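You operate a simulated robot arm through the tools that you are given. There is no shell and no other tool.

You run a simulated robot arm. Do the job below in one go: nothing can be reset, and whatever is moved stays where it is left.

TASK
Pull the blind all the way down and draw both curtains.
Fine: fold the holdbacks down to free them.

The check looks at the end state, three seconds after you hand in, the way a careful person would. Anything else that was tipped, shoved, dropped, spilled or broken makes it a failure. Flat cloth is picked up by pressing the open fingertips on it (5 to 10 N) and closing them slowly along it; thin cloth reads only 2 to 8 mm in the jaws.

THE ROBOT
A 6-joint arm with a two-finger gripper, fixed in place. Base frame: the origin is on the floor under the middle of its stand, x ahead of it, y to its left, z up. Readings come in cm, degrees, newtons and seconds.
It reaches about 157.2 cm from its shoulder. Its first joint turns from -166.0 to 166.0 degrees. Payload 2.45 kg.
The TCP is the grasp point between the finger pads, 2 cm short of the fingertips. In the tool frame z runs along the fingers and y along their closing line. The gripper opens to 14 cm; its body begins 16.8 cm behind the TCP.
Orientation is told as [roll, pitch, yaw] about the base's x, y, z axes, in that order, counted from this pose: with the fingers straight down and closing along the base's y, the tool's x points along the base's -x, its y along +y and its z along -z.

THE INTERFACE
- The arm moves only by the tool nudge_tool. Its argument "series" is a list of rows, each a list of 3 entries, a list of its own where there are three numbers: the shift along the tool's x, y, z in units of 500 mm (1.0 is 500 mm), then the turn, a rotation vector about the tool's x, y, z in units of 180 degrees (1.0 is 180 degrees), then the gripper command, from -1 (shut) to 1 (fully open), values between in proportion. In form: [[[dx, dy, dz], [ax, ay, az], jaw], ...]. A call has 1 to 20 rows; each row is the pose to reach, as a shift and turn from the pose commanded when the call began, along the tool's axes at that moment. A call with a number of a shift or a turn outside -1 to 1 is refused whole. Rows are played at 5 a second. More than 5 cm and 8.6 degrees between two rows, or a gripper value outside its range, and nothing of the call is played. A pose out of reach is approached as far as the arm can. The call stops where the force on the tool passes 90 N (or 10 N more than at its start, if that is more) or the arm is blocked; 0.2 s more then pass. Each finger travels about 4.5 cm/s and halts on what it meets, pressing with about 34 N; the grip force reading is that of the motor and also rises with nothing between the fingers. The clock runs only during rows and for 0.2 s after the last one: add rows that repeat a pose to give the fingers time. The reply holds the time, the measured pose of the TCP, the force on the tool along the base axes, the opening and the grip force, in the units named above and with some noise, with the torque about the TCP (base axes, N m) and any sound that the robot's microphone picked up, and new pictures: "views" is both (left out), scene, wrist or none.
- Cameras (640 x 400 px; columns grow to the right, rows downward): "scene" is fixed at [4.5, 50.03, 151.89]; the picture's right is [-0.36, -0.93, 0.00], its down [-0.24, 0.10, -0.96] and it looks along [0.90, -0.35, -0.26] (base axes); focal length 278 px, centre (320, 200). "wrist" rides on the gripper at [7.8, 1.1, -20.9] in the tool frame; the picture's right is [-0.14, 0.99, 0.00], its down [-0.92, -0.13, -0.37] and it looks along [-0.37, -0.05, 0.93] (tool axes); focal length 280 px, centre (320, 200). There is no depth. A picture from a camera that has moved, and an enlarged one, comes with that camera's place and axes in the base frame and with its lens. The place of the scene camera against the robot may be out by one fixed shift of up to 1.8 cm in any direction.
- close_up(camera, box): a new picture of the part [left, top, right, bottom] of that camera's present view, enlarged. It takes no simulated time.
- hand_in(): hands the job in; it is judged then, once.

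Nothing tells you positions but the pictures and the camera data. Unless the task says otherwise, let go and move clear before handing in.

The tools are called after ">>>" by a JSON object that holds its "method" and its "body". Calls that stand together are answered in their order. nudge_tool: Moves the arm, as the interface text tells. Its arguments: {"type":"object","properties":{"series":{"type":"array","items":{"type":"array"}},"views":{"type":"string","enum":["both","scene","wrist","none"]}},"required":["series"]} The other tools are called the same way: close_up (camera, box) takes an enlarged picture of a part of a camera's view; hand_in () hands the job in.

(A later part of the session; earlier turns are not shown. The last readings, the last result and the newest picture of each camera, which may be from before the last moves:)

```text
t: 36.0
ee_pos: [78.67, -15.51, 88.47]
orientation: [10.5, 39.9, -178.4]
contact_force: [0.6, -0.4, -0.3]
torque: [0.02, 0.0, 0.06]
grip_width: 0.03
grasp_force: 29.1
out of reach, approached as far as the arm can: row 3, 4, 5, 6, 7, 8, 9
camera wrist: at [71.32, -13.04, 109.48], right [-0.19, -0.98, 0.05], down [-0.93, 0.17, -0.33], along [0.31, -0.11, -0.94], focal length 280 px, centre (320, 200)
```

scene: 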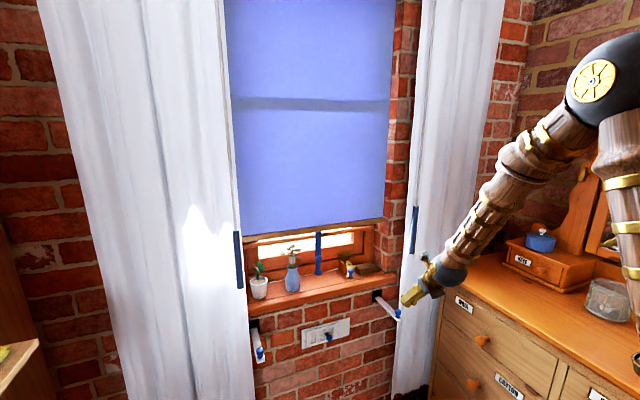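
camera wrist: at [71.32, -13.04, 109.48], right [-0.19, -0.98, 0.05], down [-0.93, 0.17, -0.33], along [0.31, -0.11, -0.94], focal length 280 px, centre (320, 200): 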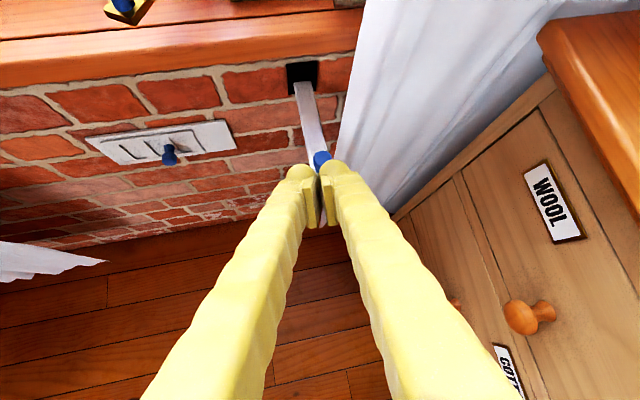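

In this flipped wrist posture the arm refuses tool headings left of its own radial line, so I'll point the tool about 25° toward −y as I go. The next move rotates that way and hovers above the right holdback arm, clear of the curtain.

>>> {"method": "nudge_tool", "body": {"series": [[[0, 0, 0], [-0.025, 0, 0.025], -1], [[0, 0, 0], [-0.05, 0, 0.05], -1], [[0, 0, 0], [-0.075, 0, 0.075], -1], [[0, 0, 0], [-0.0982, 0, 0.0982], -1], [[0.01, -0.0015, 0.06], [-0.0982, 0, 0.0982], -1], [[0.02, -0.003, 0.12], [-0.0982, 0, 0.0982], -1], [[0.03, -0.0045, 0.18], [-0.0982, 0, 0.0982], -1], [[0.0424, -0.006, 0.2404], [-0.0982, 0, 0.0982], -1], [[0.0424, -0.006, 0.2404], [-0.0982, 0, 0.0982], -1]], "views": "both"}}

```text
t: 38.0
ee_pos: [89.97, -16.45, 82.96]
orientation: [0.1, 45.0, 155.1]
contact_force: [-0.6, -0.3, -0.3]
torque: [-0.02, 0.02, 0.02]
grip_width: 0.0
grasp_force: 29.9
out of reach, approached as far as the arm can: row 1, 2
camera wrist: at [81.13, -13.52, 103.33], right [-0.51, -0.86, -0.1], down [-0.77, 0.5, -0.39], along [0.38, -0.12, -0.92], focal length 280 px, centre (320, 200)
```

scene: 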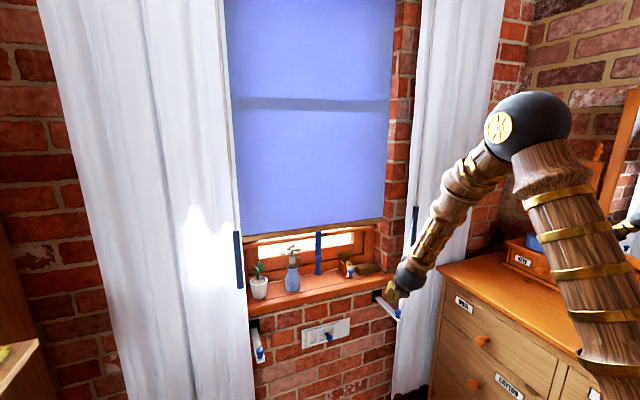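
wrist: 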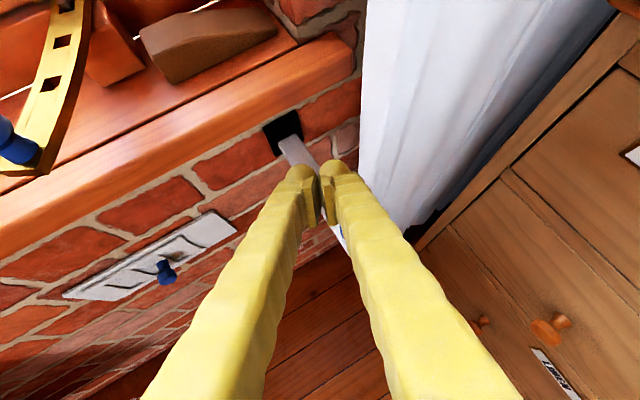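

The pose is exact now and the fingertips hover over the right holdback arm, about halfway along it. I'll press down along the arc the arm should follow.

>>> {"method": "nudge_tool", "body": {"series": [[[-0.0046, -0.0028, 0.0449], [0, 0, 0], -1], [[-0.0092, -0.0056, 0.0898], [0, 0, 0], -1], [[-0.0375, -0.0056, 0.1181], [0, 0, 0], -1], [[-0.0517, -0.0056, 0.1323], [0, 0, 0], -1], [[-0.0658, -0.0056, 0.1464], [0, 0, 0], -1], [[-0.0816, -0.0069, 0.166], [0, 0, 0], -1], [[-0.0973, -0.0082, 0.1855], [0, 0, 0], -1], [[-0.1092, -0.012, 0.209], [0, 0, 0], -1], [[-0.1211, -0.0158, 0.2324], [0, 0, 0], -1], [[-0.1211, -0.0158, 0.2324], [0, 0, 0], -1]], "views": "both"}}

```text
t: 40.2
ee_pos: [93.85, -17.47, 70.28]
orientation: [0.2, 45.0, 155.1]
contact_force: [0.0, -0.6, 0.3]
torque: [0.01, 0.03, -0.01]
grip_width: 0.0
grasp_force: 29.8
camera wrist: at [85.07, -14.59, 90.7], right [-0.51, -0.86, -0.1], down [-0.77, 0.5, -0.39], along [0.38, -0.12, -0.92], focal length 280 px, centre (320, 200)
```

scene: 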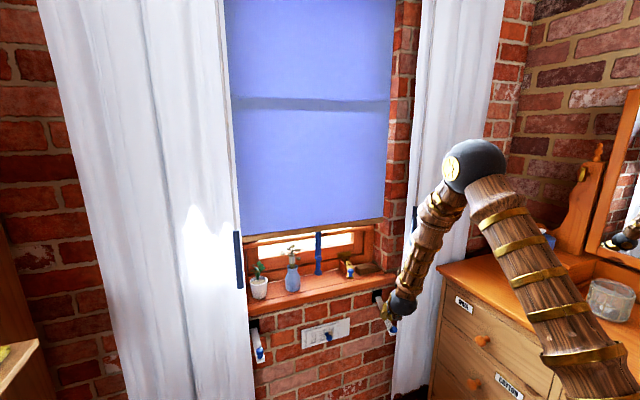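
wrist: 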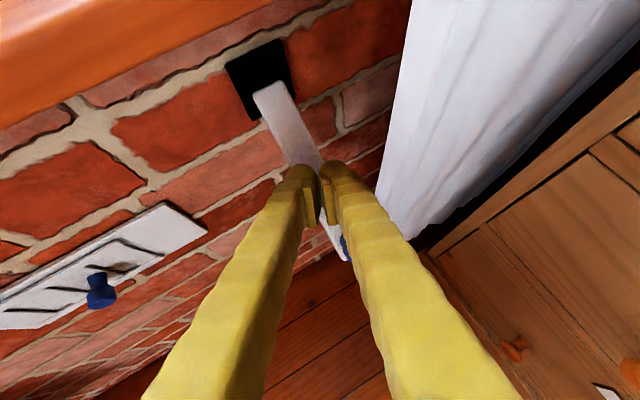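

>>> {"method": "close_up", "body": {"camera": "scene", "box": [340, 270, 440, 350]}}

>>> {"method": "close_up", "body": {"camera": "wrist", "box": [220, 60, 420, 280]}}

```text
5.00 times, centred on (390, 310) of scene
camera zoom: at [4.5, 50.03, 151.89], right [-0.36, -0.93, 0.0], down [-0.24, 0.1, -0.96], along [0.9, -0.35, -0.26], focal length 1390 px, centre (-30, -350)
```

zoom: 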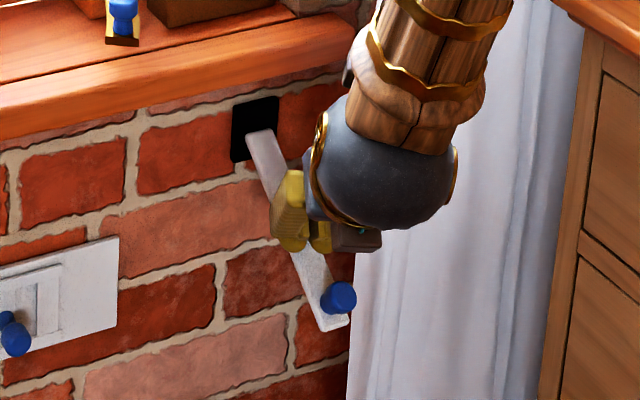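

```text
1.82 times, centred on (320, 170) of wrist
camera zoom: at [85.07, -14.59, 90.7], right [-0.51, -0.86, -0.1], down [-0.77, 0.5, -0.39], along [0.38, -0.12, -0.92], focal length 510 px, centre (320, 254)
```

zoom: 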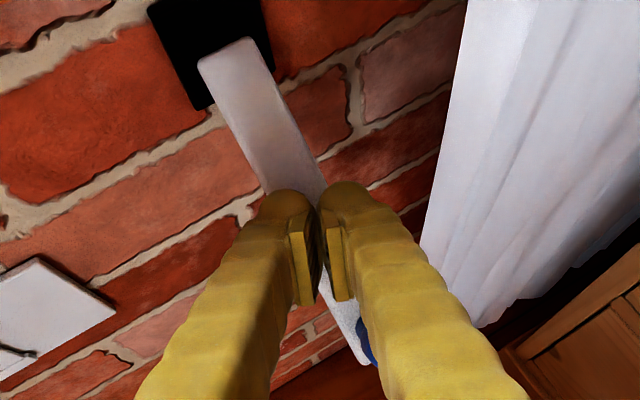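

The right holdback folds easily and is about 40° down so far. I'll carry it on around the arc until it lies near the wall.

>>> {"method": "nudge_tool", "body": {"series": [[[-0.0094, -0.0055, 0.026], [0, 0, 0], -1], [[-0.0187, -0.011, 0.052], [0, 0, 0], -1], [[-0.0197, -0.0174, 0.0722], [0, 0, 0], -1], [[-0.0207, -0.0237, 0.0925], [0, 0, 0], -1], [[-0.0182, -0.03, 0.1092], [0, 0, 0], -1], [[-0.0156, -0.0364, 0.1258], [0, 0, 0], -1], [[-0.0095, -0.0428, 0.139], [0, 0, 0], -1], [[-0.0034, -0.0491, 0.1521], [0, 0, 0], -1], [[-0.0034, -0.0491, 0.1521], [0, 0, 0], -1]], "views": "both"}}

>>> {"method": "close_up", "body": {"camera": "scene", "box": [340, 270, 440, 350]}}

```text
t: 42.2
ee_pos: [99.86, -17.52, 64.96]
orientation: [0.1, 45.0, 155.0]
contact_force: [-0.5, -1.2, 1.4]
torque: [-0.06, -0.01, 0.0]
grip_width: 0.0
grasp_force: 29.8
camera wrist: at [91.01, -14.64, 85.26], right [-0.51, -0.86, -0.1], down [-0.77, 0.5, -0.39], along [0.38, -0.12, -0.92], focal length 280 px, centre (320, 200)
```

scene: 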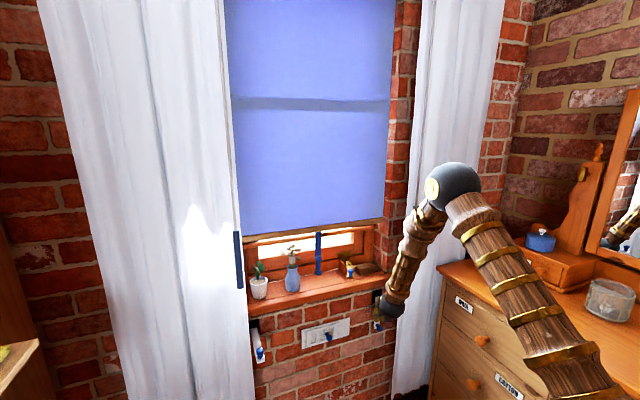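
wrist: 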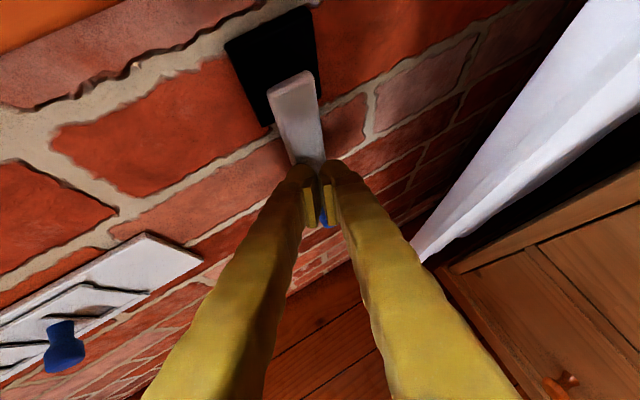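

```text
5.00 times, centred on (390, 310) of scene
camera zoom: at [4.5, 50.03, 151.89], right [-0.36, -0.93, 0.0], down [-0.24, 0.1, -0.96], along [0.9, -0.35, -0.26], focal length 1390 px, centre (-30, -350)
```

zoom: 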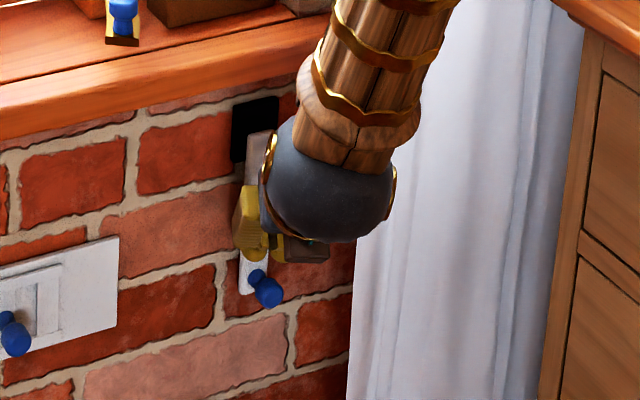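

It's nearly vertical. One more small push toward the wall to seat it, watching the force.

>>> {"method": "nudge_tool", "body": {"series": [[[0.005, -0.0034, 0.005], [0, 0, 0], -1], [[0.0103, -0.0068, 0.0103], [0, 0, 0], -1], [[0.0154, -0.0102, 0.0154], [0, 0, 0], -1], [[0.0154, -0.0102, 0.0154], [0, 0, 0], -1]], "views": "scene"}}

>>> {"method": "close_up", "body": {"camera": "scene", "box": [340, 270, 440, 350]}}

```text
t: 42.8
ee_pos: [100.04, -17.51, 64.61]
orientation: [0.2, 44.4, 154.9]
contact_force: [-10.3, -4.1, -1.5]
torque: [-0.02, 0.01, -0.04]
grip_width: 0.0
grasp_force: 29.5
stopped in row 3: the force on the tool passed its limit at 107 N (the readings are from after the stop); the commanded pose is now the measured one
```

scene: 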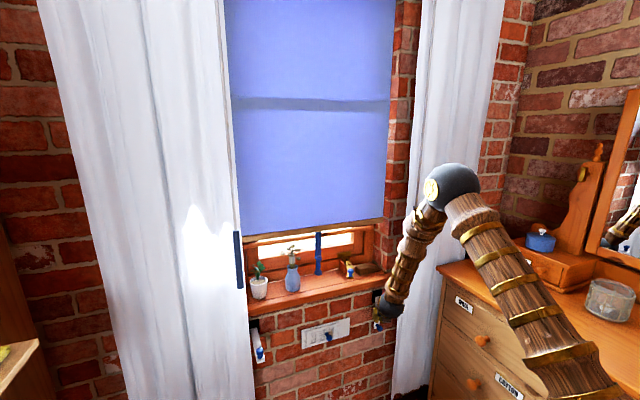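

```text
5.00 times, centred on (390, 310) of scene
camera zoom: at [4.5, 50.03, 151.89], right [-0.36, -0.93, 0.0], down [-0.24, 0.1, -0.96], along [0.9, -0.35, -0.26], focal length 1390 px, centre (-30, -350)
```

zoom: 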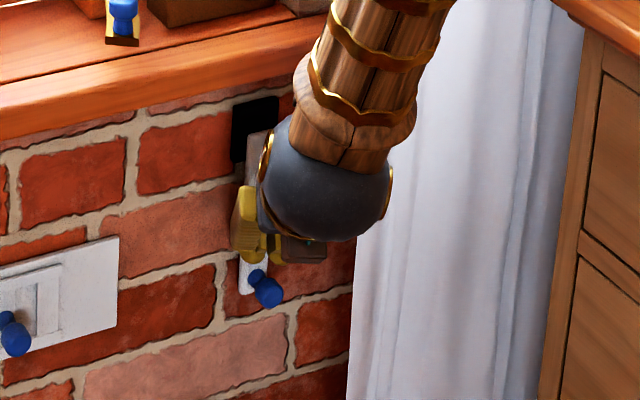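

The right holdback is folded hard against its stop. I'll back out, then cross in front of the window at x≈80 to a waiting point near the left holdback.

>>> {"method": "nudge_tool", "body": {"series": [[[-0.0418, 0.0164, -0.041], [0, 0, 0], -1], [[-0.0837, 0.0328, -0.082], [0, 0, 0], -1], [[-0.0788, 0.0283, -0.1742], [0, 0, 0], -1], [[-0.0739, 0.0237, -0.2665], [0, 0, 0], -1], [[-0.069, 0.0192, -0.3587], [0, 0, 0], -1], [[-0.089, -0.0573, -0.4147], [0, 0, 0], -1], [[-0.1091, -0.1339, -0.4707], [0, 0, 0], -1], [[-0.1291, -0.2104, -0.5267], [0, 0, 0], -1], [[-0.1492, -0.2869, -0.5827], [0, 0, 0], -1], [[-0.1692, -0.3634, -0.6388], [0, 0, 0], -1], [[-0.1892, -0.44, -0.6948], [0, 0, 0], -1], [[-0.2093, -0.5165, -0.7508], [0, 0, 0], -1], [[-0.2293, -0.593, -0.8069], [0, 0, 0], -1], [[-0.2494, -0.6696, -0.8629], [0, 0, 0], -1], [[-0.2694, -0.7461, -0.9189], [0, 0, 0], -1], [[-0.2694, -0.7461, -0.9189], [0, 0, 0], -1]], "views": "both"}}

>>> {"method": "close_up", "body": {"camera": "scene", "box": [340, 200, 480, 350]}}

```text
t: 46.2
ee_pos: [78.11, 34.3, 87.77]
orientation: [0.2, 44.6, 155.1]
contact_force: [0.0, -0.2, -1.1]
torque: [-0.01, -0.04, 0.01]
grip_width: 0.0
grasp_force: 29.6
camera wrist: at [69.38, 37.14, 108.12], right [-0.51, -0.86, -0.09], down [-0.77, 0.5, -0.38], along [0.38, -0.12, -0.92], focal length 280 px, centre (320, 200)
```

scene: 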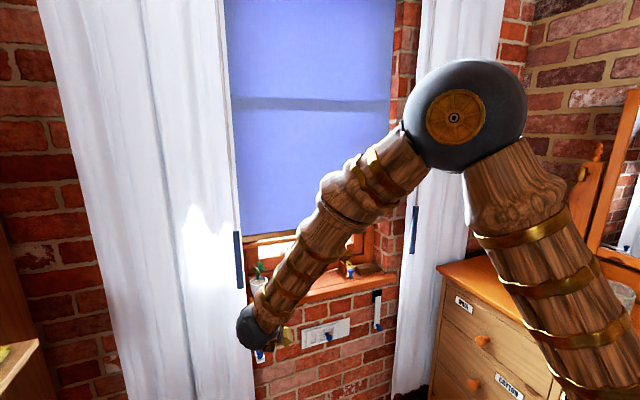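
wrist: 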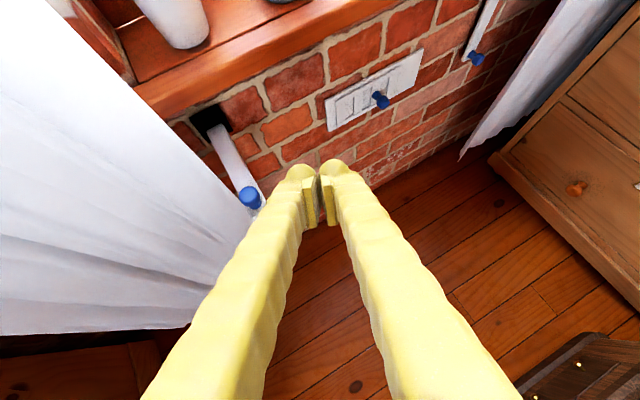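

```text
2.67 times, centred on (410, 275) of scene
camera zoom: at [4.5, 50.03, 151.89], right [-0.36, -0.93, 0.0], down [-0.24, 0.1, -0.96], along [0.9, -0.35, -0.26], focal length 741 px, centre (80, 0)
```

zoom: 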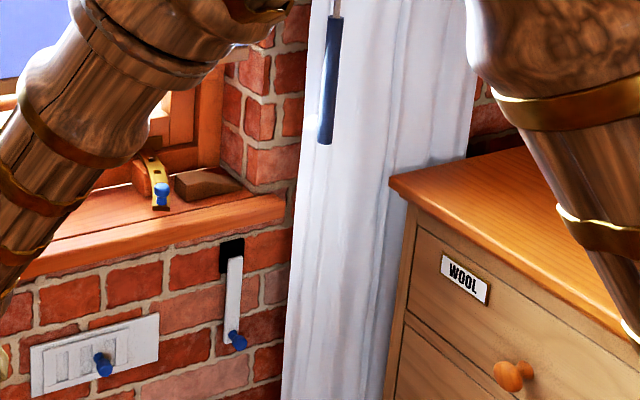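

The right holdback is down and staying down. For the left one (arm at y≈40, knob at x≈88), I'll turn the tool heading to about +8° so the gripper body stays on the window side, away from the curtain.

>>> {"method": "nudge_tool", "body": {"series": [[[0, 0, 0], [0.0257, 0, -0.0261], -1], [[0, 0, 0], [0.0515, 0, -0.0522], -1], [[0, 0, 0], [0.0772, 0, -0.0783], -1], [[0, 0, 0], [0.103, 0, -0.1044], -1], [[0, 0, 0], [0.1287, 0, -0.1305], -1], [[0, 0, 0], [0.1287, 0, -0.1305], -1]], "views": "wrist"}}

```text
t: 47.6
ee_pos: [77.98, 34.15, 87.81]
orientation: [0.1, 44.5, -171.9]
contact_force: [0.1, -0.2, 0.2]
torque: [0.0, -0.01, 0.01]
grip_width: 0.0
grasp_force: 29.0
camera wrist: at [69.24, 31.85, 108.22], right [0.04, -0.99, -0.1], down [-0.92, 0.0, -0.38], along [0.38, 0.1, -0.92], focal length 280 px, centre (320, 200)
```

wrist: 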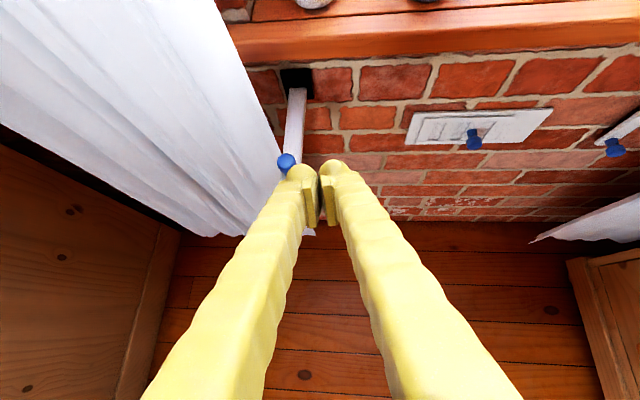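

The heading is now +8° and the tool is clear. I'll go to the left arm and press it down along the same arc.

>>> {"method": "nudge_tool", "body": {"series": [[[0.0397, -0.0234, 0.0804], [0, 0, 0], -1], [[0.0795, -0.0469, 0.1607], [0, 0, 0], -1], [[0.1192, -0.0703, 0.2411], [0, 0, 0], -1], [[0.1088, -0.0669, 0.287], [0, 0, 0], -1], [[0.0983, -0.0634, 0.3328], [0, 0, 0], -1], [[0.0702, -0.0634, 0.3613], [0, 0, 0], -1], [[0.0562, -0.0634, 0.3756], [0, 0, 0], -1], [[0.0422, -0.0634, 0.3898], [0, 0, 0], -1], [[0.0268, -0.063, 0.4097], [0, 0, 0], -1], [[0.0113, -0.0625, 0.4296], [0, 0, 0], -1], [[0.0001, -0.0613, 0.4537], [0, 0, 0], -1], [[-0.0111, -0.06, 0.4777], [0, 0, 0], -1], [[-0.0111, -0.06, 0.4777], [0, 0, 0], -1]], "views": "both"}}

>>> {"method": "close_up", "body": {"camera": "scene", "box": [210, 270, 330, 390]}}

```text
t: 50.4
ee_pos: [93.83, 39.35, 70.44]
orientation: [0.1, 44.5, -171.9]
contact_force: [0.7, 0.0, 0.6]
torque: [0.01, -0.04, 0.03]
grip_width: 0.0
grasp_force: 29.4
camera wrist: at [85.02, 37.05, 90.78], right [0.04, -0.99, -0.1], down [-0.92, 0.0, -0.38], along [0.38, 0.1, -0.92], focal length 280 px, centre (320, 200)
```

scene: 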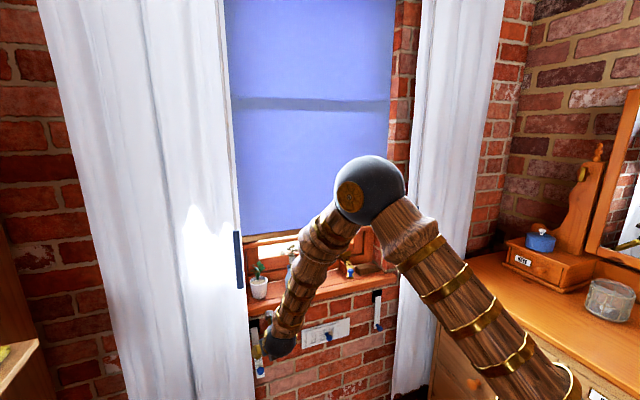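
wrist: 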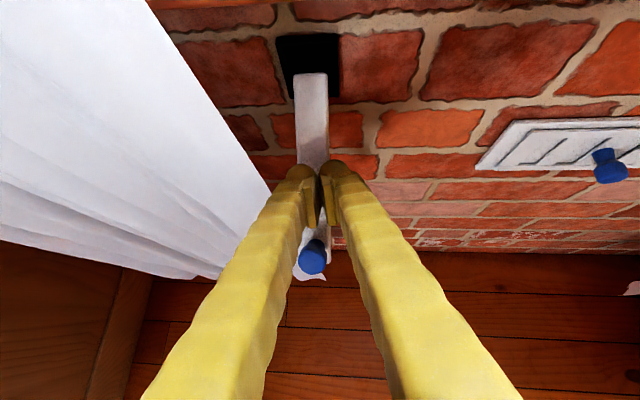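

```text
3.33 times, centred on (270, 330) of scene
camera zoom: at [4.5, 50.03, 151.89], right [-0.36, -0.93, 0.0], down [-0.24, 0.1, -0.96], along [0.9, -0.35, -0.26], focal length 927 px, centre (487, -233)
```

zoom: 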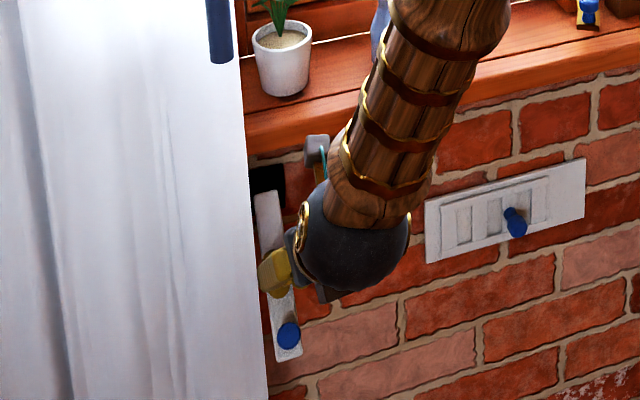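

The left holdback is folding the same way. I'll carry it on around to the wall.

>>> {"method": "nudge_tool", "body": {"series": [[[-0.0084, 0.0018, 0.0268], [0, 0, 0], -1], [[-0.0168, 0.0036, 0.0536], [0, 0, 0], -1], [[-0.0168, 0.0057, 0.0747], [0, 0, 0], -1], [[-0.0167, 0.0077, 0.0958], [0, 0, 0], -1], [[-0.0131, 0.0098, 0.1133], [0, 0, 0], -1], [[-0.0096, 0.0119, 0.1309], [0, 0, 0], -1], [[-0.0026, 0.014, 0.1449], [0, 0, 0], -1], [[0.0045, 0.0161, 0.1589], [0, 0, 0], -1], [[0.0073, 0.0167, 0.1617], [0, 0, 0], -1], [[0.0073, 0.0167, 0.1617], [0, 0, 0], -1]], "views": "both"}}

>>> {"method": "close_up", "body": {"camera": "scene", "box": [210, 270, 330, 390]}}

```text
t: 52.6
ee_pos: [99.78, 39.41, 64.91]
orientation: [0.1, 44.5, -171.9]
contact_force: [-0.1, -0.1, 0.6]
torque: [-0.02, -0.02, 0.02]
grip_width: 0.01
grasp_force: 29.0
camera wrist: at [90.93, 37.04, 85.32], right [0.04, -0.99, -0.09], down [-0.92, 0.0, -0.38], along [0.38, 0.1, -0.92], focal length 280 px, centre (320, 200)
```

scene: 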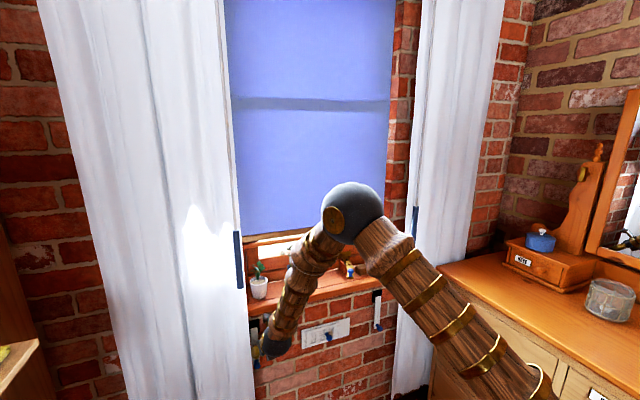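
wrist: 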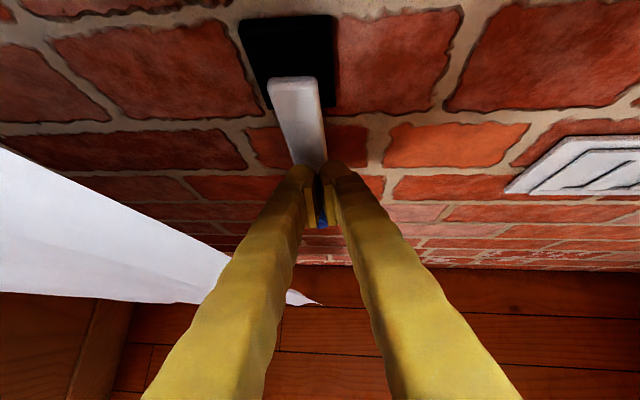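

```text
3.33 times, centred on (270, 330) of scene
camera zoom: at [4.5, 50.03, 151.89], right [-0.36, -0.93, 0.0], down [-0.24, 0.1, -0.96], along [0.9, -0.35, -0.26], focal length 927 px, centre (487, -233)
```

zoom: 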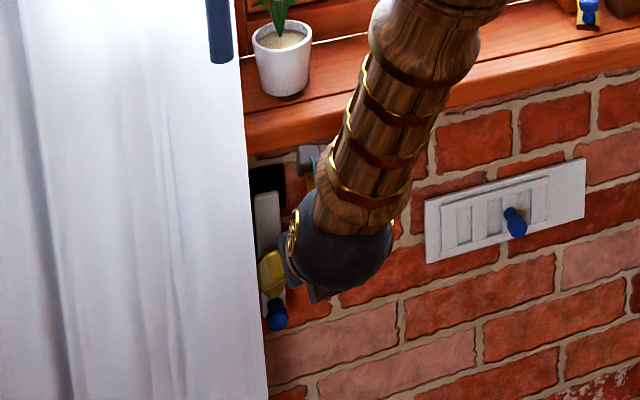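

Nearly seated. A small final push toward the wall.

>>> {"method": "nudge_tool", "body": {"series": [[[0.0042, 0.0008, 0.0042], [0, 0, 0], -1], [[0.0085, 0.0017, 0.0083], [0, 0, 0], -1]], "views": "none"}}

```text
t: 53.2
ee_pos: [100.15, 39.44, 64.9]
orientation: [0.1, 44.3, -172.0]
contact_force: [-21.7, -3.4, 7.5]
torque: [-0.02, -0.2, -0.2]
grip_width: 0.0
grasp_force: 29.4
```

Both holdbacks are seated down. I'll back away and rise to look at the left wand at mid height, levelling the tool to about 25° below horizontal.

>>> {"method": "nudge_tool", "body": {"series": [[[-0.0471, 0.0002, -0.0529], [0, 0, 0], -1], [[-0.0942, 0.0003, -0.1058], [0, 0, 0], -1], [[-0.0698, 0.0022, -0.1891], [0, 0.0128, 0], -1], [[-0.0453, 0.0041, -0.2723], [0, 0.0256, 0], -1], [[-0.0209, 0.0061, -0.3556], [0, 0.0383, 0], -1], [[0.0035, 0.008, -0.4388], [0, 0.0511, 0], -1], [[0.028, 0.0099, -0.5221], [0, 0.0639, 0], -1], [[0.0524, 0.0118, -0.6054], [0, 0.0767, 0], -1], [[0.0768, 0.0138, -0.6886], [0, 0.0894, 0], -1], [[0.1013, 0.0157, -0.7719], [0, 0.1022, 0], -1], [[0.1257, 0.0176, -0.8551], [0, 0.115, 0], -1], [[0.1257, 0.0176, -0.8551], [0, 0.115, 0], -1]], "views": "both"}}

>>> {"method": "close_up", "body": {"camera": "scene", "box": [200, 220, 440, 370]}}

```text
t: 55.8
ee_pos: [75.25, 34.92, 99.93]
orientation: [0.2, 65.2, -171.9]
contact_force: [0.2, 0.7, -0.4]
torque: [-0.04, 0.0, 0.02]
grip_width: 0.02
grasp_force: 29.6
camera wrist: at [59.95, 31.65, 115.71], right [0.08, -0.99, -0.12], down [-0.73, 0.03, -0.68], along [0.68, 0.14, -0.72], focal length 280 px, centre (320, 200)
```

scene: 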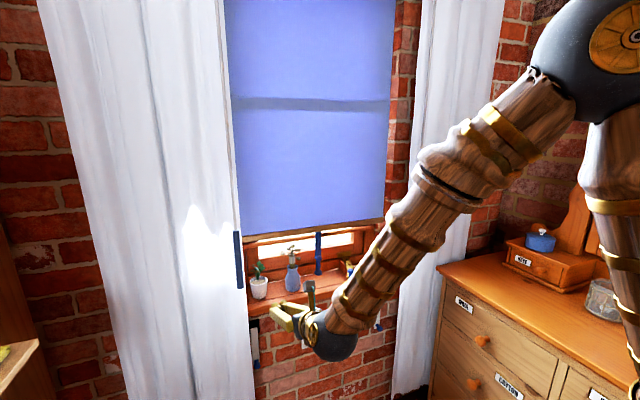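
wrist: 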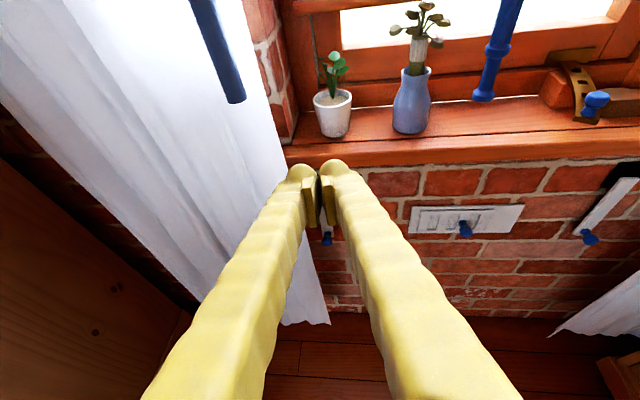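

```text
2.67 times, centred on (320, 295) of scene
camera zoom: at [4.5, 50.03, 151.89], right [-0.36, -0.93, 0.0], down [-0.24, 0.1, -0.96], along [0.9, -0.35, -0.26], focal length 741 px, centre (320, -53)
```

zoom: 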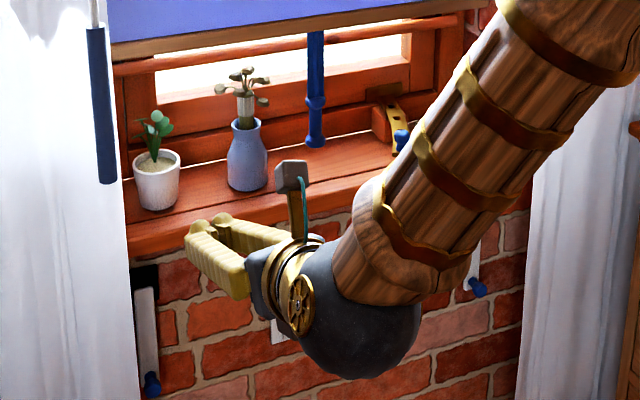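

The left wand is at about (89, 45.4), with its grip from z≈101 to 121. I'll turn the heading to −8° so the whole slide to the centre stays in reach, part-open the jaws, and line up in front of it.

>>> {"method": "nudge_tool", "body": {"series": [[[0.0768, -0.0486, -0.0015], [-0.0202, 0, 0.0093], -0.2], [[0.1537, -0.0973, -0.0029], [-0.0404, 0, 0.0187], -0.2], [[0.2305, -0.1459, -0.0044], [-0.0605, 0, 0.028], -0.2], [[0.3073, -0.1945, -0.0058], [-0.0807, 0, 0.0373], -0.2], [[0.3073, -0.1945, -0.0058], [-0.0807, 0, 0.0373], -0.2], [[0.3073, -0.1945, -0.0058], [-0.0807, 0, 0.0373], -0.2]], "views": "both"}}

>>> {"method": "close_up", "body": {"camera": "wrist", "box": [200, 40, 440, 240]}}

```text
t: 57.2
ee_pos: [80.17, 45.45, 113.9]
orientation: [0.3, 65.1, 172.2]
contact_force: [-0.2, -0.3, 0.4]
torque: [-0.03, -0.01, -0.02]
grip_width: 5.6
grasp_force: 0.1
camera wrist: at [64.46, 46.59, 129.78], right [-0.2, -0.97, -0.12], down [-0.7, 0.23, -0.68], along [0.69, -0.05, -0.72], focal length 280 px, centre (320, 200)
```

scene: 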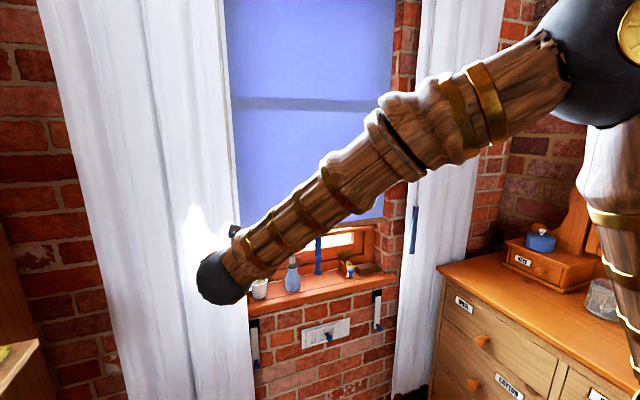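
wrist: 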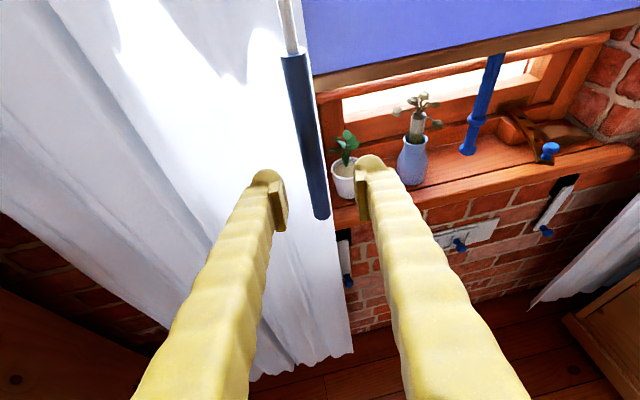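

```text
2.00 times, centred on (320, 140) of wrist
camera zoom: at [64.46, 46.59, 129.78], right [-0.2, -0.97, -0.12], down [-0.7, 0.23, -0.68], along [0.69, -0.05, -0.72], focal length 561 px, centre (320, 320)
```

zoom: 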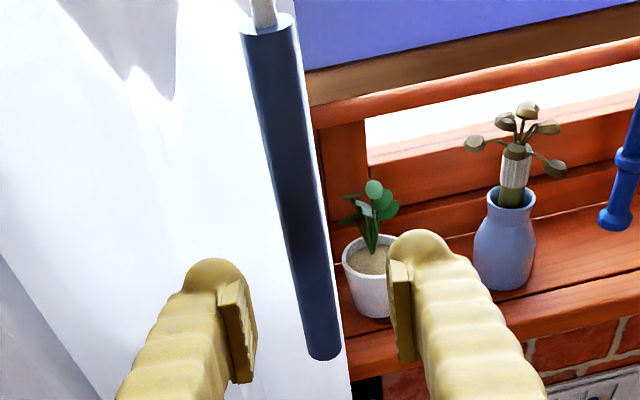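

The wand is centred between the pads at (89.1, 45.1). I'll advance onto it.

>>> {"method": "nudge_tool", "body": {"series": [[[0.0172, -0.0057, 0.0513], [0, 0, 0], -0.2], [[0.0343, -0.0113, 0.1025], [0, 0, 0], -0.2], [[0.0515, -0.017, 0.1538], [0, 0, 0], -0.2], [[0.0515, -0.017, 0.1538], [0, 0, 0], -0.2]], "views": "both"}}

>>> {"method": "close_up", "body": {"camera": "wrist", "box": [200, 40, 440, 240]}}

```text
t: 58.2
ee_pos: [88.26, 45.2, 113.1]
orientation: [0.1, 65.2, 172.2]
contact_force: [-0.3, 0.4, 0.0]
torque: [0.02, 0.0, -0.01]
grip_width: 5.6
grasp_force: 0.2
camera wrist: at [72.47, 46.3, 128.86], right [-0.2, -0.97, -0.12], down [-0.7, 0.23, -0.68], along [0.69, -0.05, -0.72], focal length 280 px, centre (320, 200)
```

scene: 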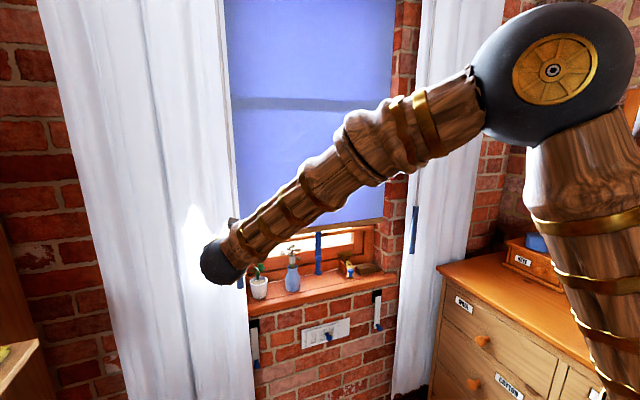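
wrist: 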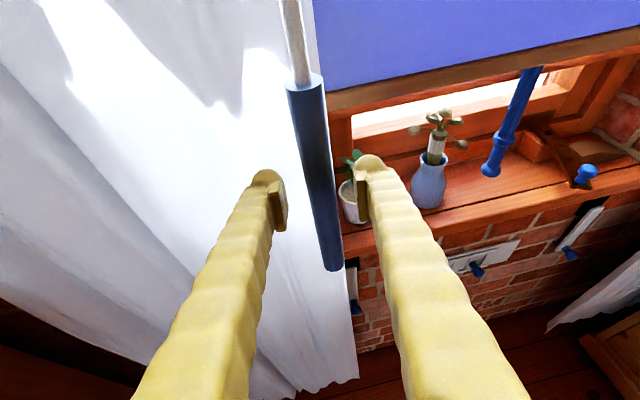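

```text
2.00 times, centred on (320, 140) of wrist
camera zoom: at [72.47, 46.3, 128.86], right [-0.2, -0.97, -0.12], down [-0.7, 0.23, -0.68], along [0.69, -0.05, -0.72], focal length 561 px, centre (320, 320)
```

zoom: 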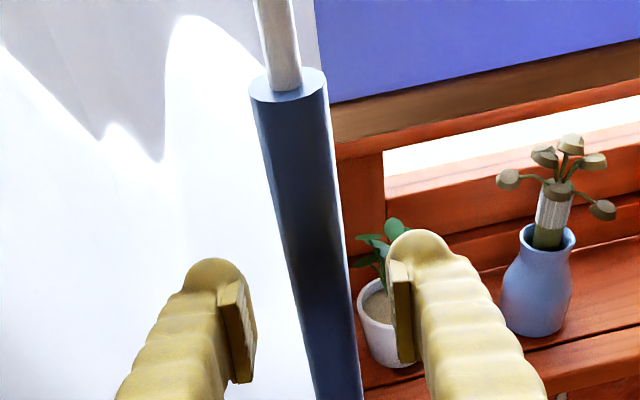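

No contact yet and the wand is centred. Closing on it.

>>> {"method": "nudge_tool", "body": {"series": [[[0, 0, 0], [0, 0, 0], -1], [[0, 0, 0], [0, 0, 0], -1], [[0, 0, 0], [0, 0, 0], -1], [[0, 0, 0], [0, 0, 0], -1], [[0, 0, 0], [0, 0, 0], -1], [[0, 0, 0], [0, 0, 0], -1]], "views": "wrist"}}

>>> {"method": "close_up", "body": {"camera": "wrist", "box": [200, 40, 440, 240]}}

```text
t: 59.6
ee_pos: [88.18, 45.05, 113.1]
orientation: [0.3, 65.1, 172.0]
contact_force: [-11.8, -34.5, -1.4]
torque: [-0.46, 0.16, -0.18]
grip_width: 2.16
grasp_force: 45.2
camera wrist: at [72.46, 46.19, 128.87], right [-0.2, -0.97, -0.12], down [-0.7, 0.23, -0.68], along [0.69, -0.05, -0.72], focal length 280 px, centre (320, 200)
```

wrist: 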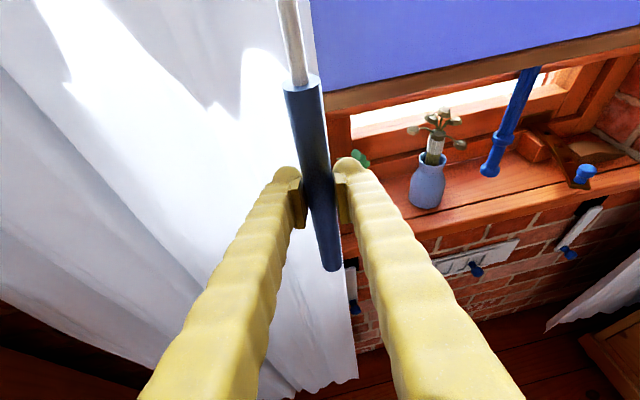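

```text
2.00 times, centred on (320, 140) of wrist
camera zoom: at [72.46, 46.19, 128.87], right [-0.2, -0.97, -0.12], down [-0.7, 0.23, -0.68], along [0.69, -0.05, -0.72], focal length 561 px, centre (320, 320)
```

zoom: 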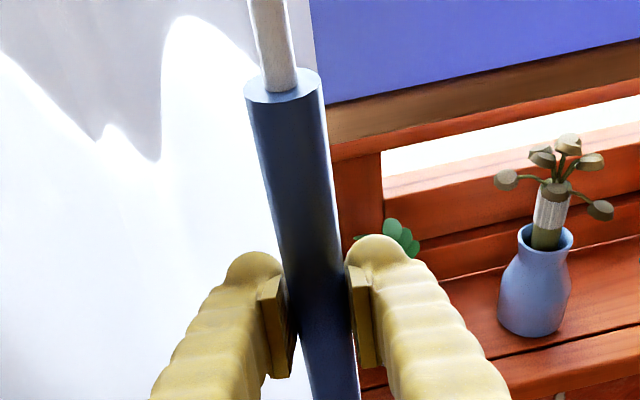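

The wand is gripped (2.2 cm). I'll slide it toward the centre, 8 cm to start.

>>> {"method": "nudge_tool", "body": {"series": [[[0.0011, 0.0198, 0.0025], [0, 0, 0], -1], [[0.0023, 0.0396, 0.0049], [0, 0, 0], -1], [[0.0046, 0.0793, 0.0098], [0, 0, 0], -1], [[0.0069, 0.1189, 0.0148], [0, 0, 0], -1], [[0.0091, 0.1585, 0.0197], [0, 0, 0], -1], [[0.0091, 0.1585, 0.0197], [0, 0, 0], -1]], "views": "both"}}

```text
t: 61.0
ee_pos: [88.07, 37.3, 113.01]
orientation: [0.2, 65.3, 171.9]
contact_force: [10.1, -1.4, -2.3]
torque: [-0.01, -0.1, -0.02]
grip_width: 2.16
grasp_force: 44.6
camera wrist: at [72.42, 38.4, 128.86], right [-0.2, -0.97, -0.12], down [-0.7, 0.23, -0.68], along [0.69, -0.05, -0.72], focal length 280 px, centre (320, 200)
```

scene: 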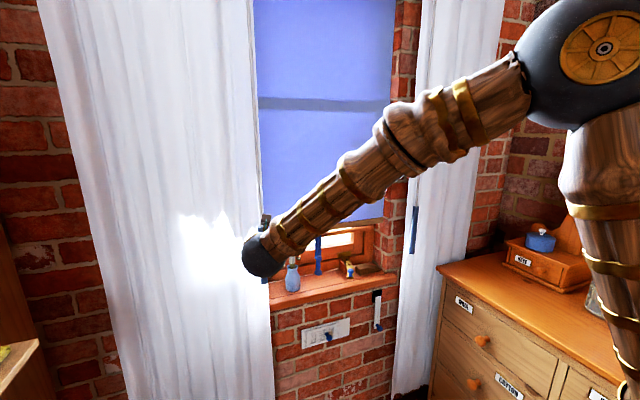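
wrist: 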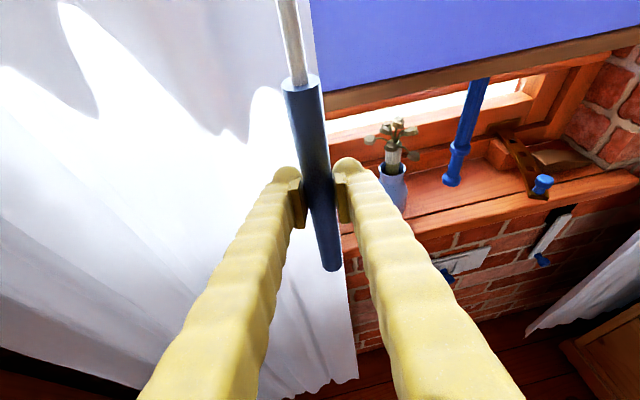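

The curtain slides freely. Continuing another 18 cm toward the middle.

>>> {"method": "nudge_tool", "body": {"series": [[[0.0023, 0.0396, 0.0049], [0, 0, 0], -1], [[0.0046, 0.0793, 0.0098], [0, 0, 0], -1], [[0.0069, 0.1189, 0.0148], [0, 0, 0], -1], [[0.0091, 0.1585, 0.0197], [0, 0, 0], -1], [[0.0114, 0.1981, 0.0246], [0, 0, 0], -1], [[0.0137, 0.2377, 0.0295], [0, 0, 0], -1], [[0.016, 0.2773, 0.0344], [0, 0, 0], -1], [[0.0182, 0.317, 0.0394], [0, 0, 0], -1], [[0.0205, 0.3566, 0.0443], [0, 0, 0], -1], [[0.0205, 0.3566, 0.0443], [0, 0, 0], -1]], "views": "both"}}

```text
t: 63.2
ee_pos: [88.09, 19.28, 113.04]
orientation: [0.3, 65.2, 172.2]
contact_force: [45.6, -2.3, -20.5]
torque: [-0.02, -0.53, -0.01]
grip_width: 2.17
grasp_force: 45.2
camera wrist: at [72.4, 20.33, 128.89], right [-0.2, -0.97, -0.12], down [-0.7, 0.23, -0.68], along [0.69, -0.05, -0.72], focal length 280 px, centre (320, 200)
```

scene: 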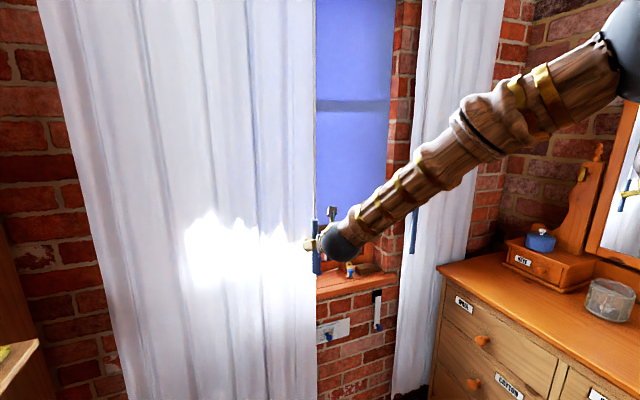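
wrist: 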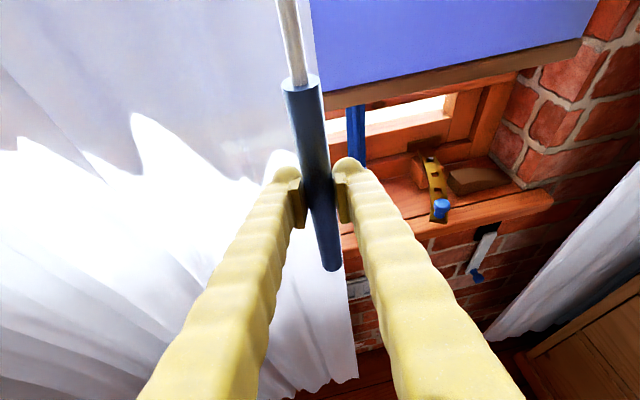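

It's at y≈19 with the leading edge near y≈15, and there's some fore-aft load on the grip. I'll relax that by moving 3 mm forward and continue slowly toward the centre, watching for a stop.

>>> {"method": "nudge_tool", "body": {"series": [[[0.0025, -0.0008, 0.0054], [0, 0, 0], -1], [[0.0036, 0.019, 0.0079], [0, 0, 0], -1], [[0.0048, 0.0388, 0.0103], [0, 0, 0], -1], [[0.0059, 0.0586, 0.0128], [0, 0, 0], -1], [[0.0059, 0.0586, 0.0128], [0, 0, 0], -1]], "views": "none"}}

```text
t: 64.4
ee_pos: [88.24, 16.17, 113.08]
orientation: [0.2, 65.0, 172.1]
contact_force: [-46.4, -0.4, -11.9]
torque: [-0.01, 0.74, -0.07]
grip_width: 2.19
grasp_force: 45.2
```

>>> {"method": "nudge_tool", "body": {"series": [[[-0.0012, 0.0004, -0.0027], [0, 0, 0], -1], [[-0.0007, 0.0103, -0.0015], [0, 0, 0], -1], [[-0.0001, 0.0202, -0.0002], [0, 0, 0], -1], [[-0.0001, 0.0202, -0.0002], [0, 0, 0], -1]], "views": "both"}}

```text
t: 65.4
ee_pos: [88.22, 15.09, 113.01]
orientation: [0.3, 65.3, 172.1]
contact_force: [10.0, 1.4, -17.5]
torque: [0.02, -0.07, -0.03]
grip_width: 2.19
grasp_force: 45.1
camera wrist: at [72.49, 16.29, 128.9], right [-0.2, -0.97, -0.12], down [-0.7, 0.23, -0.68], along [0.69, -0.05, -0.72], focal length 280 px, centre (320, 200)
```

scene: 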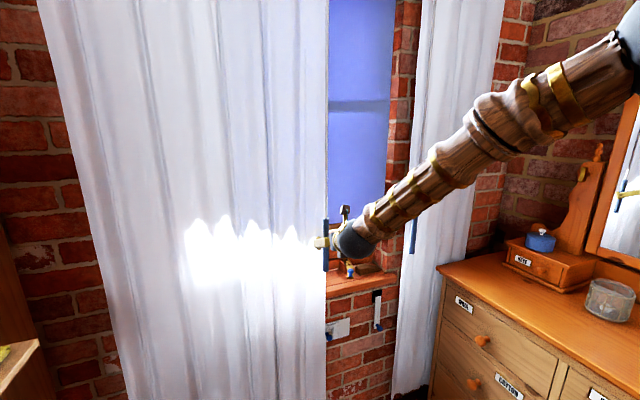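
wrist: 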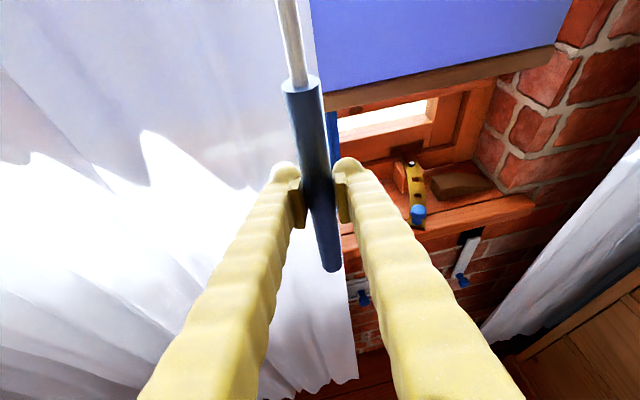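

No stop yet, with the wand at y≈15. I'll keep going in small steps until the carrier meets its end stop.

>>> {"method": "nudge_tool", "body": {"series": [[[0.0006, 0.0099, 0.0012], [0, 0, 0], -1], [[0.0011, 0.0198, 0.0025], [0, 0, 0], -1], [[0.0017, 0.0297, 0.0037], [0, 0, 0], -1], [[0.0023, 0.0396, 0.0049], [0, 0, 0], -1], [[0.0023, 0.0396, 0.0049], [0, 0, 0], -1]], "views": "none"}}

```text
t: 66.6
ee_pos: [88.14, 13.46, 112.97]
orientation: [0.3, 65.2, 172.2]
contact_force: [36.1, 50.7, -12.5]
torque: [0.73, -0.4, 0.13]
grip_width: 2.18
grasp_force: 45.1
```

A firm stop at y≈13.4 (51 N): the left curtain is fully drawn, its edge a bit past the centre line. I'll relax the load, open slightly and back straight out.

>>> {"method": "nudge_tool", "body": {"series": [[[0, -0.005, 0], [0, 0, 0], -1], [[0, -0.005, 0], [0, 0, 0], -0.4], [[0, -0.005, 0], [0, 0, 0], -0.4], [[0, -0.005, 0], [0, 0, 0], -0.4], [[-0.0167, -0.0004, -0.0359], [0, 0, 0], -0.4], [[-0.0417, 0.0031, -0.0899], [0, 0, 0], -0.4], [[-0.0667, 0.01, -0.1438], [0, 0, 0], -0.4], [[-0.1, 0.0221, -0.2157], [0, 0, 0], -0.4], [[-0.1, 0.0221, -0.2157], [0, 0, 0], -0.4]], "views": "both"}}

```text
t: 68.6
ee_pos: [76.1, 13.72, 112.91]
orientation: [0.2, 65.1, 172.0]
contact_force: [-0.3, 0.1, 0.2]
torque: [0.0, -0.03, -0.02]
grip_width: 4.22
grasp_force: 0.0
camera wrist: at [60.36, 14.89, 128.74], right [-0.2, -0.97, -0.12], down [-0.7, 0.23, -0.68], along [0.69, -0.05, -0.72], focal length 280 px, centre (320, 200)
```

scene: 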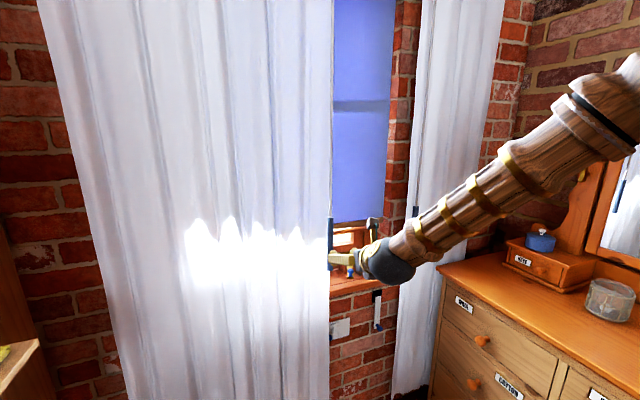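
wrist: 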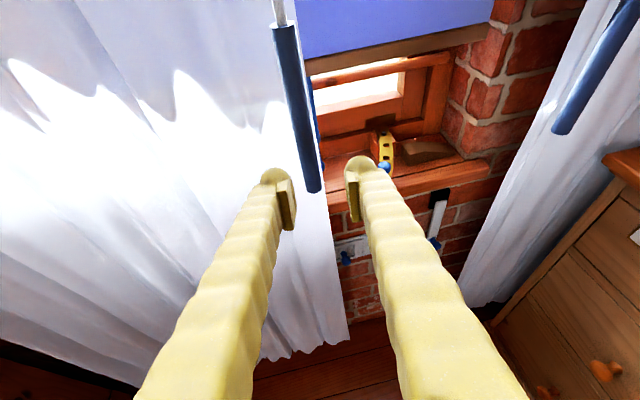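

The left curtain is drawn to the centre and stays there, with its edge at about y≈10.7. Now the right wand, at about (89, −24): I'll cross over with a heading of −22°, jaws part open.

>>> {"method": "nudge_tool", "body": {"series": [[[0.012, 0.0832, 0.0193], [-0.009, 0, 0.0042], -0.2], [[0.0239, 0.1664, 0.0385], [-0.0179, 0, 0.0083], -0.2], [[0.0359, 0.2496, 0.0578], [-0.0269, 0, 0.0125], -0.2], [[0.0479, 0.3329, 0.077], [-0.0358, 0, 0.0166], -0.2], [[0.0598, 0.4161, 0.0963], [-0.0448, 0, 0.0208], -0.2], [[0.0718, 0.4993, 0.1155], [-0.0537, 0, 0.0249], -0.2], [[0.0837, 0.5825, 0.1348], [-0.0627, 0, 0.0291], -0.2], [[0.0957, 0.6657, 0.154], [-0.0716, 0, 0.0332], -0.2], [[0.0957, 0.6657, 0.154], [-0.0716, 0, 0.0332], -0.2]], "views": "both"}}

>>> {"method": "close_up", "body": {"camera": "wrist", "box": [200, 20, 440, 240]}}

```text
t: 70.6
ee_pos: [80.46, -20.36, 114.22]
orientation: [0.1, 65.2, 157.8]
contact_force: [-0.2, -0.1, 0.2]
torque: [-0.03, 0.0, -0.04]
grip_width: 5.6
grasp_force: 0.0
camera wrist: at [65.57, -15.43, 130.15], right [-0.43, -0.89, -0.12], down [-0.62, 0.39, -0.68], along [0.66, -0.22, -0.72], focal length 280 px, centre (320, 200)
```

scene: 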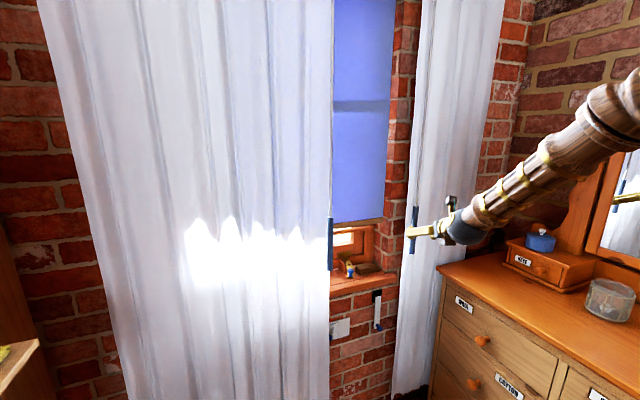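
wrist: 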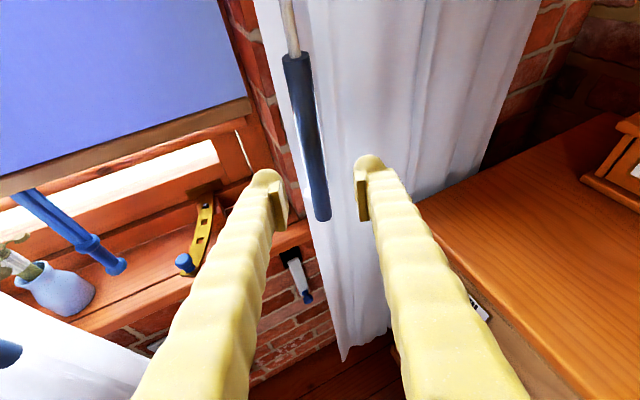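

```text
1.82 times, centred on (320, 130) of wrist
camera zoom: at [65.57, -15.43, 130.15], right [-0.43, -0.89, -0.12], down [-0.62, 0.39, -0.68], along [0.66, -0.22, -0.72], focal length 510 px, centre (320, 327)
```

zoom: 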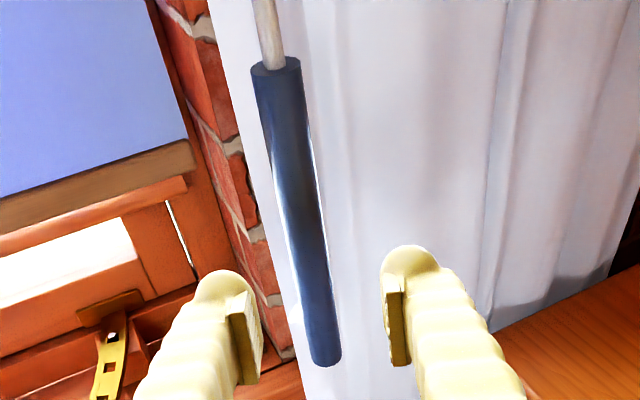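

The right wand is at (89.1, −23.2), centred between the pads. I'll advance and close on it.

>>> {"method": "nudge_tool", "body": {"series": [[[0.0156, -0.0042, 0.0528], [0, 0, 0], -0.2], [[0.0312, -0.0085, 0.1057], [0, 0, 0], -0.2], [[0.0468, -0.0127, 0.1585], [0, 0, 0], -0.2], [[0.0468, -0.0127, 0.1585], [0, 0, 0], -0.2], [[0.0468, -0.0127, 0.1585], [0, 0, 0], -1], [[0.0468, -0.0127, 0.1585], [0, 0, 0], -1], [[0.0468, -0.0127, 0.1585], [0, 0, 0], -1], [[0.0468, -0.0127, 0.1585], [0, 0, 0], -1], [[0.0468, -0.0127, 0.1585], [0, 0, 0], -1]], "views": "both"}}

```text
t: 72.6
ee_pos: [88.35, -22.99, 112.93]
orientation: [0.2, 65.2, 158.0]
contact_force: [30.0, 37.3, -2.8]
torque: [0.55, -0.44, 0.16]
grip_width: 2.15
grasp_force: 44.8
camera wrist: at [73.35, -18.06, 128.75], right [-0.43, -0.9, -0.12], down [-0.62, 0.39, -0.68], along [0.66, -0.22, -0.72], focal length 280 px, centre (320, 200)
```

scene: 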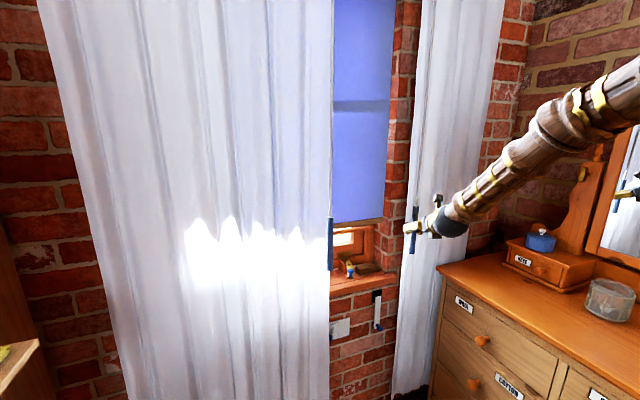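
wrist: 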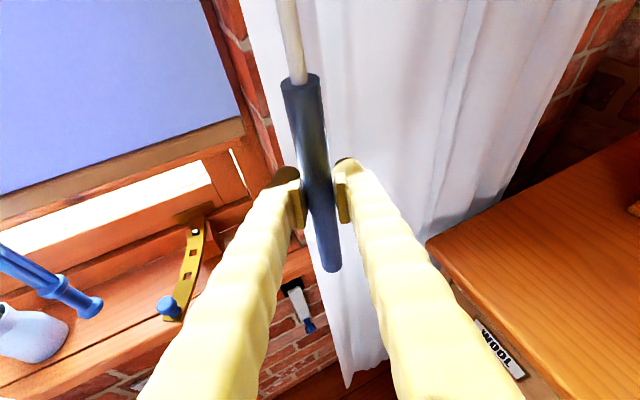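

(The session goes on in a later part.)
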